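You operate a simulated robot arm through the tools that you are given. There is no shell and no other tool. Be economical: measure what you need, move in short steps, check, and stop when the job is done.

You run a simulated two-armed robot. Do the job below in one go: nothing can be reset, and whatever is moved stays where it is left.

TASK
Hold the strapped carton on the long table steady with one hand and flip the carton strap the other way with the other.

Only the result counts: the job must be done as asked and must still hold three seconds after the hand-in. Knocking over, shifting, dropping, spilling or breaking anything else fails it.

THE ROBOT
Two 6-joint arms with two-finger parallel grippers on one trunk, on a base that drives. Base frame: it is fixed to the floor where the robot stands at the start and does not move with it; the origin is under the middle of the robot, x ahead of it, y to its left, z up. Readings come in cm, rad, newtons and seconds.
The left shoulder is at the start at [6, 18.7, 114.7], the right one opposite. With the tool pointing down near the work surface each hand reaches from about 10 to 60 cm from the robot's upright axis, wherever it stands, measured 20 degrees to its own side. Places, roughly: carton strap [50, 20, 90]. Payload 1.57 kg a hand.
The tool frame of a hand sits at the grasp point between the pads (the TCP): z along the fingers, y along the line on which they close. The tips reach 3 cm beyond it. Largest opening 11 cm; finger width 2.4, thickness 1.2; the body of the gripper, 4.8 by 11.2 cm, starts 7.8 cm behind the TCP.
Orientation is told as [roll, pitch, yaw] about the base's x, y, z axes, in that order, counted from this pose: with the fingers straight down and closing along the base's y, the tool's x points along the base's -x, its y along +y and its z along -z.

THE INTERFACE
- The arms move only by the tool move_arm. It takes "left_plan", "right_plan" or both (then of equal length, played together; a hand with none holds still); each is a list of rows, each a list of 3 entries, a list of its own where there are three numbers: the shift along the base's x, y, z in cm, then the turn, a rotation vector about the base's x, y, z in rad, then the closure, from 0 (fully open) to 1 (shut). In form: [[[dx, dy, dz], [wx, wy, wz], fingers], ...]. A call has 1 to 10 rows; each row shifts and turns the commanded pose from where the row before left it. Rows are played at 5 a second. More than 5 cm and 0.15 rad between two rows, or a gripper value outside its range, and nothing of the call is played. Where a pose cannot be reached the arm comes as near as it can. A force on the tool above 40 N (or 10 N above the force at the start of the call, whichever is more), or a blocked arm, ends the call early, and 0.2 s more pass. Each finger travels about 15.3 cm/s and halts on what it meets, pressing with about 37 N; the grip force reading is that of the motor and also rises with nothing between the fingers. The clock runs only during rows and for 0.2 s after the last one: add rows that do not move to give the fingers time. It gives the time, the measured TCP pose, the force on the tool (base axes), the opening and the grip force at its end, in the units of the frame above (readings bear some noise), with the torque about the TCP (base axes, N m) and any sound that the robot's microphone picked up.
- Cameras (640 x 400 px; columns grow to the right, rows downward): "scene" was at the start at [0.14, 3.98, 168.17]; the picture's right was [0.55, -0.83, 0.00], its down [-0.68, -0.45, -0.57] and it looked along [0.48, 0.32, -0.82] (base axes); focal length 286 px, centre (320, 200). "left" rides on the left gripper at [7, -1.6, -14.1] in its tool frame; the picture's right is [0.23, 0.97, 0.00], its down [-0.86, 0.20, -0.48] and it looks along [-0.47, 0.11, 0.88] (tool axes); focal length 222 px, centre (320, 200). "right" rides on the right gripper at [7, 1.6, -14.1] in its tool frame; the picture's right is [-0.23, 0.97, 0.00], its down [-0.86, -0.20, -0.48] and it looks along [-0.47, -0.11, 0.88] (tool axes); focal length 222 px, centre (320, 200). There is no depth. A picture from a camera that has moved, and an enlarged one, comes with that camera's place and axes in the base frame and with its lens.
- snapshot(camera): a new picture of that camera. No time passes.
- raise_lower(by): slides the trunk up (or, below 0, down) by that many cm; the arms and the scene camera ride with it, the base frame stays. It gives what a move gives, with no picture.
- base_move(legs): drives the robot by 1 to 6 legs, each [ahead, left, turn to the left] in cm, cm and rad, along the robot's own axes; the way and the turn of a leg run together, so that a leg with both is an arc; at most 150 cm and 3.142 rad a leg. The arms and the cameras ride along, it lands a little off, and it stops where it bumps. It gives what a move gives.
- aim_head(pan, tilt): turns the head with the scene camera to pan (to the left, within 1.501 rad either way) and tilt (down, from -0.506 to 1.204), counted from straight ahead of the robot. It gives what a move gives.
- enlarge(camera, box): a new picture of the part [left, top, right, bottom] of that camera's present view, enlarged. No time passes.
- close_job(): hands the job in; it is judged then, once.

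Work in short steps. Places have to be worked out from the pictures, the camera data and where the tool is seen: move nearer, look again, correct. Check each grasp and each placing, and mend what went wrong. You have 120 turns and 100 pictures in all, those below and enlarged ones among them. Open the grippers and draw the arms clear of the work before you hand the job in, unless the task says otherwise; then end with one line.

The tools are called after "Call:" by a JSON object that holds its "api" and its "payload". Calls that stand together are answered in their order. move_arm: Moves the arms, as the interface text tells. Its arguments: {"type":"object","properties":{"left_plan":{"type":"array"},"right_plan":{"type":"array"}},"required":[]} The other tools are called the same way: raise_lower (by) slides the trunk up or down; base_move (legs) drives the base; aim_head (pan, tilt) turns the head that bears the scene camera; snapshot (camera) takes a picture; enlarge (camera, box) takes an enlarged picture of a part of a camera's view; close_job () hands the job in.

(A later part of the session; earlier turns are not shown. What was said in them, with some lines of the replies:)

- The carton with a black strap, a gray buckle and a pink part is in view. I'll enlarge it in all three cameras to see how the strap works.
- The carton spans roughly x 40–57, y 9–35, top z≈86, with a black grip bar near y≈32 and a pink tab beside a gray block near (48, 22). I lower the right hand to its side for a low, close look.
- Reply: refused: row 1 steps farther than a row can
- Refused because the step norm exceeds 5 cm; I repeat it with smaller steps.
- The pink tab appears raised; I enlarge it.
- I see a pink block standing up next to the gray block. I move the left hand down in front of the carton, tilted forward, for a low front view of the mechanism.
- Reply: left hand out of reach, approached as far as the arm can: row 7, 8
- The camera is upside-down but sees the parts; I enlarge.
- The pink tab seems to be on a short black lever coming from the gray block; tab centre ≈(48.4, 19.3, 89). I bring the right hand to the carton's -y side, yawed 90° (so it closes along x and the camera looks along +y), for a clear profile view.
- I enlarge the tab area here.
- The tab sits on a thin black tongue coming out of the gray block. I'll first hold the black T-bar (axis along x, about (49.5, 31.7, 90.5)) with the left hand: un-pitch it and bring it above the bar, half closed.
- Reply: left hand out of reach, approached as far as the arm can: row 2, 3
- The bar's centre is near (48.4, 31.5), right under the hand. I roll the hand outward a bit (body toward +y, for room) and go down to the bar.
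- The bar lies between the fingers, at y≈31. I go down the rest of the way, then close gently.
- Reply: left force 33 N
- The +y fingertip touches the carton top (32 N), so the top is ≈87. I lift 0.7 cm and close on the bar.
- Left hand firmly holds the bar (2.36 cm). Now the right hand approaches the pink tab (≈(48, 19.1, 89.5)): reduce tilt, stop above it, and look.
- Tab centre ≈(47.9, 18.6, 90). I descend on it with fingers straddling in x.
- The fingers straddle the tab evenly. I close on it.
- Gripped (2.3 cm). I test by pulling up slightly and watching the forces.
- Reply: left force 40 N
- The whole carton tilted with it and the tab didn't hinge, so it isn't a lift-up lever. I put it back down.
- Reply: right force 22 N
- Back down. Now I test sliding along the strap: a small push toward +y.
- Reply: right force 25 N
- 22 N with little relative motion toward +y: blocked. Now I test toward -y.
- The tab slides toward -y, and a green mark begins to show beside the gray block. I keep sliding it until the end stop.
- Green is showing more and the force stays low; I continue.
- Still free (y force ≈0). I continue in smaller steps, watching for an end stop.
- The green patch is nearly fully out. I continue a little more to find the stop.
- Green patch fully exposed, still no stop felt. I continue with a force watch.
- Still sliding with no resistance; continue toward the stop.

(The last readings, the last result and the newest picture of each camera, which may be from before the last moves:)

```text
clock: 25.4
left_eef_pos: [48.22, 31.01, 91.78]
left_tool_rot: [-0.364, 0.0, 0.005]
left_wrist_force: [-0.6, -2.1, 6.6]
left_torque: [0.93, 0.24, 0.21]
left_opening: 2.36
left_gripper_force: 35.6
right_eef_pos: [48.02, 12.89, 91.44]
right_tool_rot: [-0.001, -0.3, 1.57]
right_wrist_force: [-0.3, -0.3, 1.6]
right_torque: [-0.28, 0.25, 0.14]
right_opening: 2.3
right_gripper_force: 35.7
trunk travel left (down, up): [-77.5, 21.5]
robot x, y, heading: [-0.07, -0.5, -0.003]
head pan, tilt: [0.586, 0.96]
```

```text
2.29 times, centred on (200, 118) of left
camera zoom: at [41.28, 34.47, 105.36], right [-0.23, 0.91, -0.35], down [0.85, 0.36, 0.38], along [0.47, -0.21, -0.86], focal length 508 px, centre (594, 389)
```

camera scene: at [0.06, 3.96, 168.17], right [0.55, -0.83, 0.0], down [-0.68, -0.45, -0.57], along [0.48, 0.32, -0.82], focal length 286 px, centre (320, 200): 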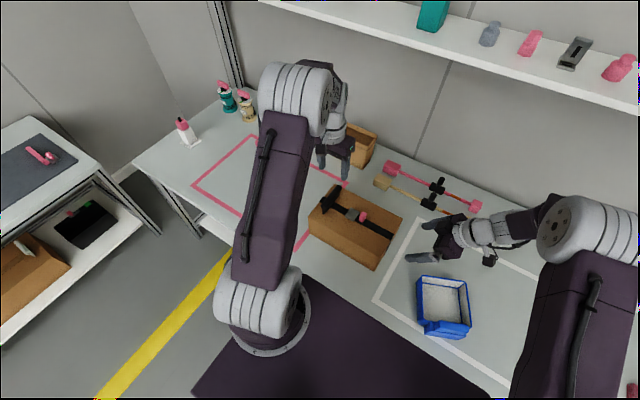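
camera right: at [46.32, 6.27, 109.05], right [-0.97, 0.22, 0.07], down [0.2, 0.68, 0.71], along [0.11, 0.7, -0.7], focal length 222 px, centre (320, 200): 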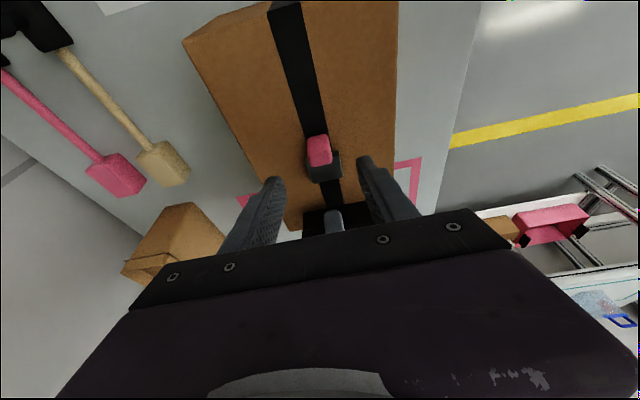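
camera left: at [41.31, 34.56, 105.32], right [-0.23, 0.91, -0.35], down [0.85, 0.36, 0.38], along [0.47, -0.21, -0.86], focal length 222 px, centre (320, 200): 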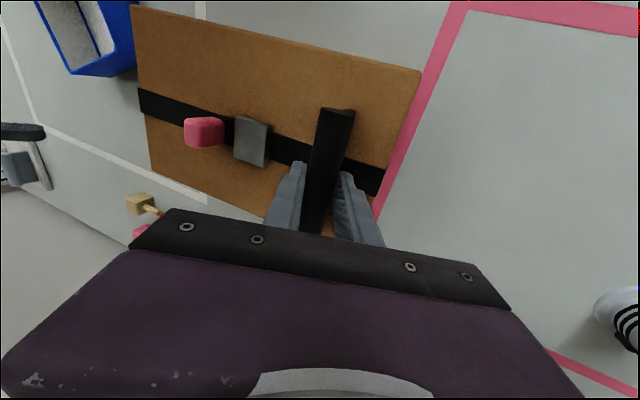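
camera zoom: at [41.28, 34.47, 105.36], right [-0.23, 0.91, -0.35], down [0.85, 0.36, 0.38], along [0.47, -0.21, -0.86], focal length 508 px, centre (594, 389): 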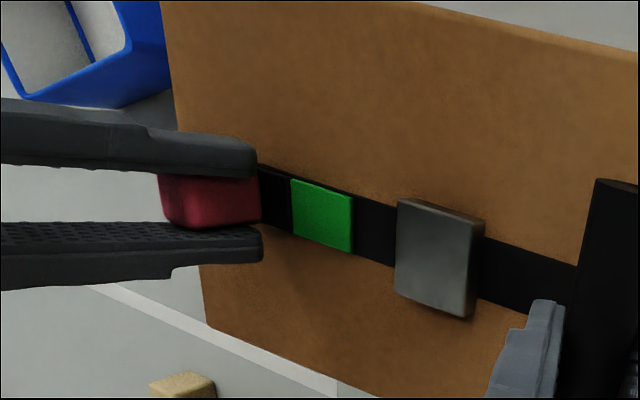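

I look closer to see whether the tongue's tail is still inside the gray block.

Call:
{"api": "enlarge", "payload": {"camera": "left", "box": [160, 95, 270, 165]}}

Call:
{"api": "enlarge", "payload": {"camera": "right", "box": [240, 100, 420, 220]}}

```text
5.71 times, centred on (215, 130) of left
camera zoom: at [41.28, 34.47, 105.36], right [-0.23, 0.91, -0.35], down [0.85, 0.36, 0.38], along [0.47, -0.21, -0.86], focal length 1269 px, centre (920, 600)
```

zoom: 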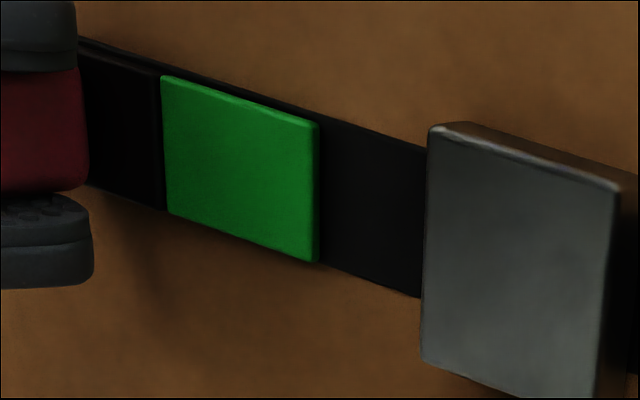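

```text
3.33 times, centred on (330, 160) of right
camera zoom: at [46.36, 1.95, 102.9], right [-0.97, 0.22, 0.07], down [0.2, 0.67, 0.71], along [0.11, 0.71, -0.7], focal length 740 px, centre (287, 333)
```

zoom: 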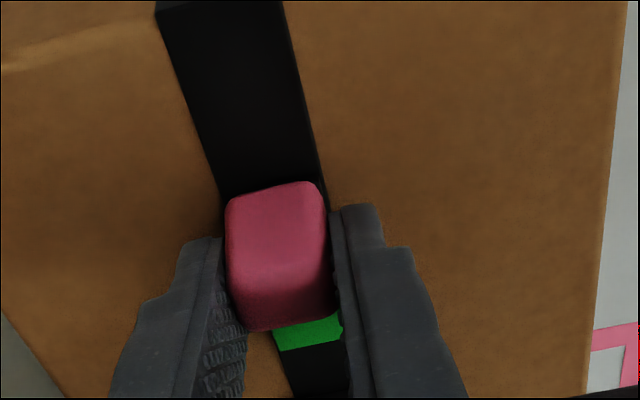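

The tongue with the green plate is fully out from under the gray cover. I continue a little to see if there's an end stop before the carton's edge.

Call:
{"api": "move_arm", "payload": {"right_plan": [[[0, -0.3, 0], [0, 0, 0], 0.9], [[0, -0.3, 0], [0, 0, 0], 0.9], [[0, -0.3, 0], [0, 0, 0], 0.9], [[0, 0, 0], [0, 0, 0], 0.9]]}}

Call:
{"api": "enlarge", "payload": {"camera": "left", "box": [60, 30, 340, 205]}}

```text
clock: 26.4
left_eef_pos: [48.21, 31.03, 91.71]
left_tool_rot: [-0.362, -0.001, 0.005]
left_wrist_force: [2.4, -2.3, 1.0]
left_torque: [1.06, 0.31, 0.24]
left_opening: 2.37
left_gripper_force: 36.0
right_eef_pos: [48.01, 11.91, 91.37]
right_tool_rot: [0.0, -0.302, 1.57]
right_wrist_force: [-2.7, 0.1, 8.4]
right_torque: [0.91, 0.24, 0.27]
right_opening: 2.32
right_gripper_force: 35.6
trunk travel left (down, up): [-77.5, 21.5]
robot x, y, heading: [0.32, -0.2, -0.005]
head pan, tilt: [0.586, 0.96]
```

```text
2.29 times, centred on (200, 118) of left
camera zoom: at [41.27, 34.45, 105.36], right [-0.23, 0.91, -0.35], down [0.85, 0.36, 0.38], along [0.47, -0.21, -0.86], focal length 508 px, centre (594, 389)
```

zoom: 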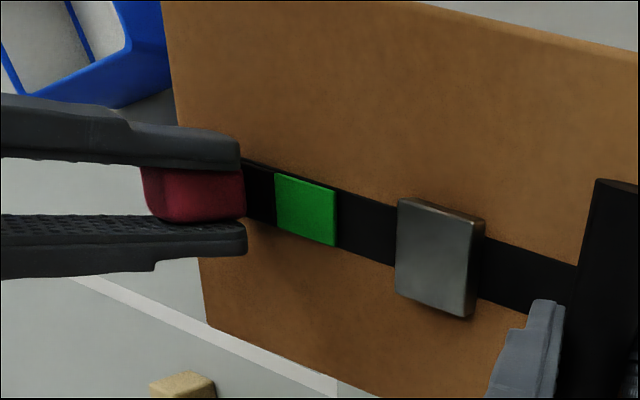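

Still free. A few more careful steps.

Call:
{"api": "move_arm", "payload": {"right_plan": [[[0, -0.3, 0], [0, 0, 0], 0.9], [[0, -0.3, 0], [0, 0, 0], 0.9], [[0, -0.3, 0], [0, 0, 0], 0.9], [[0, 0, 0], [0, 0, 0], 0.9]]}}

Call:
{"api": "enlarge", "payload": {"camera": "left", "box": [60, 30, 340, 205]}}

Call:
{"api": "enlarge", "payload": {"camera": "right", "box": [240, 100, 420, 220]}}

```text
clock: 27.4
left_eef_pos: [48.12, 31.08, 91.69]
left_tool_rot: [-0.367, 0.001, 0.004]
left_wrist_force: [0.8, -13.1, 6.2]
left_torque: [0.78, -0.39, 0.25]
left_opening: 2.35
left_gripper_force: 35.1
right_eef_pos: [47.95, 11.12, 91.49]
right_tool_rot: [-0.001, -0.3, 1.571]
right_wrist_force: [-0.1, 14.6, 0.9]
right_torque: [0.24, 0.18, 0.12]
right_opening: 2.31
right_gripper_force: 35.6
trunk travel left (down, up): [-77.5, 21.5]
robot x, y, heading: [-0.06, 0.16, 0.001]
head pan, tilt: [0.586, 0.96]
```

```text
2.29 times, centred on (200, 118) of left
camera zoom: at [41.29, 34.48, 105.35], right [-0.23, 0.91, -0.35], down [0.85, 0.36, 0.38], along [0.47, -0.21, -0.86], focal length 508 px, centre (594, 389)
```

zoom: 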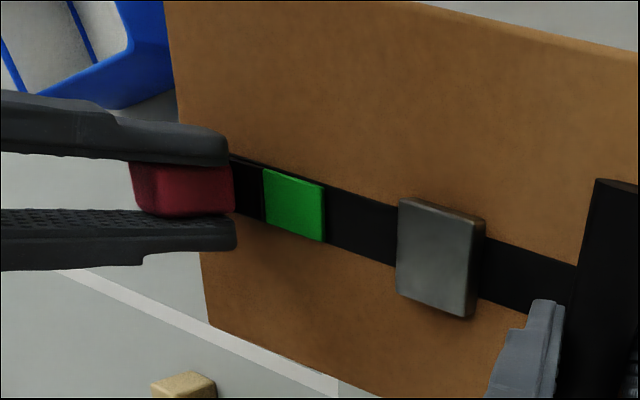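

```text
3.33 times, centred on (330, 160) of right
camera zoom: at [46.37, 0.28, 102.87], right [-0.97, 0.22, 0.07], down [0.2, 0.67, 0.71], along [0.11, 0.71, -0.7], focal length 740 px, centre (287, 333)
```

zoom: 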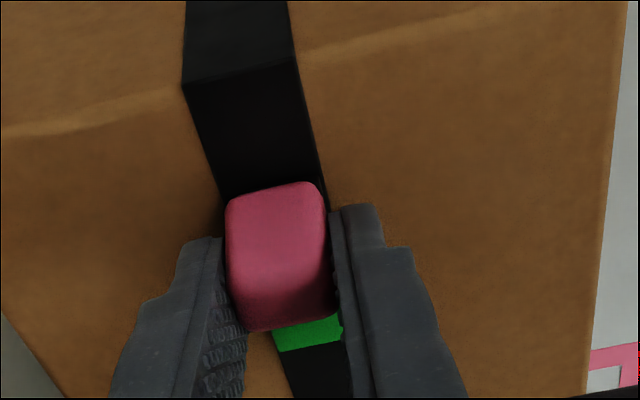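

14.6 N in y: the end stop is reached. I open the right hand, wait, and lift it straight off while the left still holds.

Call:
{"api": "move_arm", "payload": {"right_plan": [[[0, 0, 0], [0, 0, 0], 0.7], [[0, 0, 0], [0, 0, 0], 0.5], [[0, 0, 0], [0, 0, 0], 0.45], [[0, -0.5, 3], [0, 0, 0], 0.45], [[0, -1, 4], [0, 0, 0], 0.45], [[0, -3, 3], [0, 0, 0], 0.45], [[0, 0, 0], [0, 0, 0], 0.45]]}}

Call:
{"api": "enlarge", "payload": {"camera": "left", "box": [60, 30, 340, 205]}}

```text
clock: 29.0
left_eef_pos: [48.16, 31.08, 91.76]
left_tool_rot: [-0.365, -0.002, 0.005]
left_wrist_force: [0.6, 1.3, 11.9]
left_torque: [0.97, -0.49, 0.11]
left_opening: 2.32
left_gripper_force: 35.5
right_eef_pos: [47.88, 6.64, 101.53]
right_tool_rot: [0.0, -0.299, 1.571]
right_wrist_force: [0.3, 0.2, 0.0]
right_torque: [0.03, 0.03, -0.01]
right_opening: 6.02
right_gripper_force: 0.0
trunk travel left (down, up): [-77.5, 21.5]
robot x, y, heading: [-0.4, -0.13, -0.001]
head pan, tilt: [0.586, 0.96]
```

```text
2.29 times, centred on (200, 118) of left
camera zoom: at [41.25, 34.51, 105.38], right [-0.23, 0.91, -0.35], down [0.85, 0.36, 0.38], along [0.47, -0.21, -0.86], focal length 508 px, centre (594, 389)
```

zoom: 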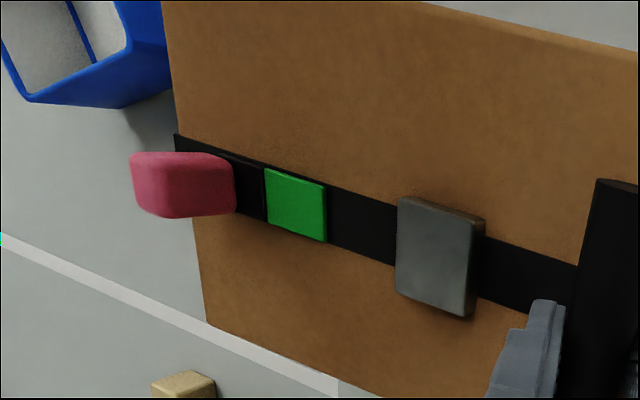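

The tab stays at the far end. Now I open the left hand a little and withdraw along its own axis.

Call:
{"api": "move_arm", "payload": {"left_plan": [[[0, 0, 0], [0, 0, 0], 0.72], [[0, 0, 0], [0, 0, 0], 0.65], [[0, 0, 0], [0, 0, 0], 0.65], [[0, 0.7, 2], [0, 0, 0], 0.65], [[0, 1.2, 3.3], [0, 0, 0], 0.5], [[-0.5, 1.5, 4], [0, 0, 0], 0.3], [[-2, 2, 4], [0, 0, 0], 0], [[0, 0, 0], [0, 0, 0], 0]], "right_plan": [[[0, 0, 0], [0, 0, 0], 0.45], [[0, -2, 2], [0, 0, 0], 0.3], [[0, -3, 2], [0, 0, 0], 0], [[0, -3, 2], [0, 0, 0], 0], [[0, 0, 0], [0, 0, 0], 0], [[0, 0, 0], [0, 0, 0], 0], [[0, 0, 0], [0, 0, 0], 0], [[0, 0, 0], [0, 0, 0], 0]]}}

Call:
{"api": "snapshot", "payload": {"camera": "left"}}

Call:
{"api": "snapshot", "payload": {"camera": "scene"}}

```text
clock: 30.8
left_eef_pos: [45.87, 36.43, 104.94]
left_tool_rot: [-0.364, -0.001, 0.004]
left_wrist_force: [0.1, -0.1, 0.3]
left_torque: [-0.01, 0.03, 0.03]
left_opening: 10.99
left_gripper_force: 0.0
right_eef_pos: [48.05, -1.35, 107.47]
right_tool_rot: [0.0, -0.3, 1.571]
right_wrist_force: [-1.3, -0.6, -0.5]
right_torque: [-0.01, 0.01, 0.03]
right_opening: 11.0
right_gripper_force: 0.0
trunk travel left (down, up): [-77.5, 21.5]
robot x, y, heading: [-0.4, 0.3, -0.003]
head pan, tilt: [0.586, 0.96]
```

```text
58 pictures are left
camera left: at [38.95, 39.9, 118.55], right [-0.23, 0.91, -0.35], down [0.85, 0.36, 0.38], along [0.47, -0.21, -0.86], focal length 222 px, centre (320, 200)
```

left: 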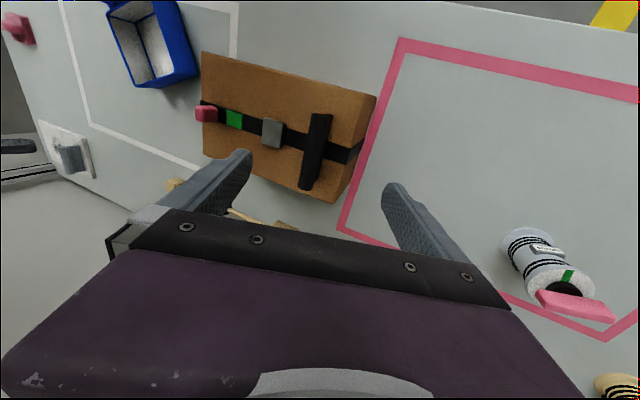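

```text
57 pictures are left
camera scene: at [0.23, 3.98, 168.17], right [0.55, -0.83, 0.0], down [-0.68, -0.45, -0.57], along [0.48, 0.32, -0.82], focal length 286 px, centre (320, 200)
```

scene: 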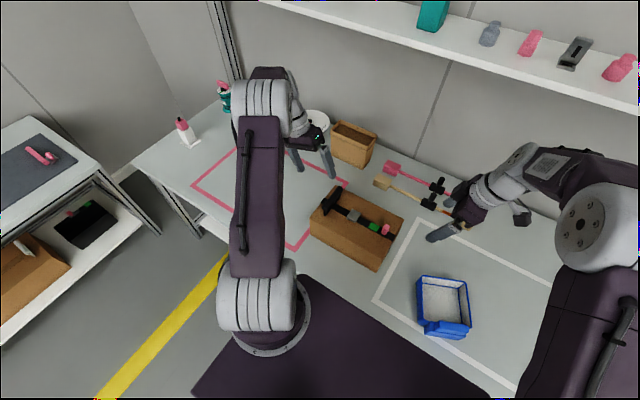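

Both hands are clear and open, the carton is where it was, and the slider sits at its other end with green showing. I hand in.

Call:
{"api": "close_job", "payload": {}}

```text
The job is handed in.
```

I held the carton by its black bar with the left hand and slid the pink strap tab to its opposite end stop with the right. The strap turned out to be a slider rather than a lever. Its green plate now shows, and the tab stayed put after I let go. While testing the tab I briefly tilted the carton and set it back down. In the last picture it looks to be where it started, with nothing else moved, and both hands are open and clear.
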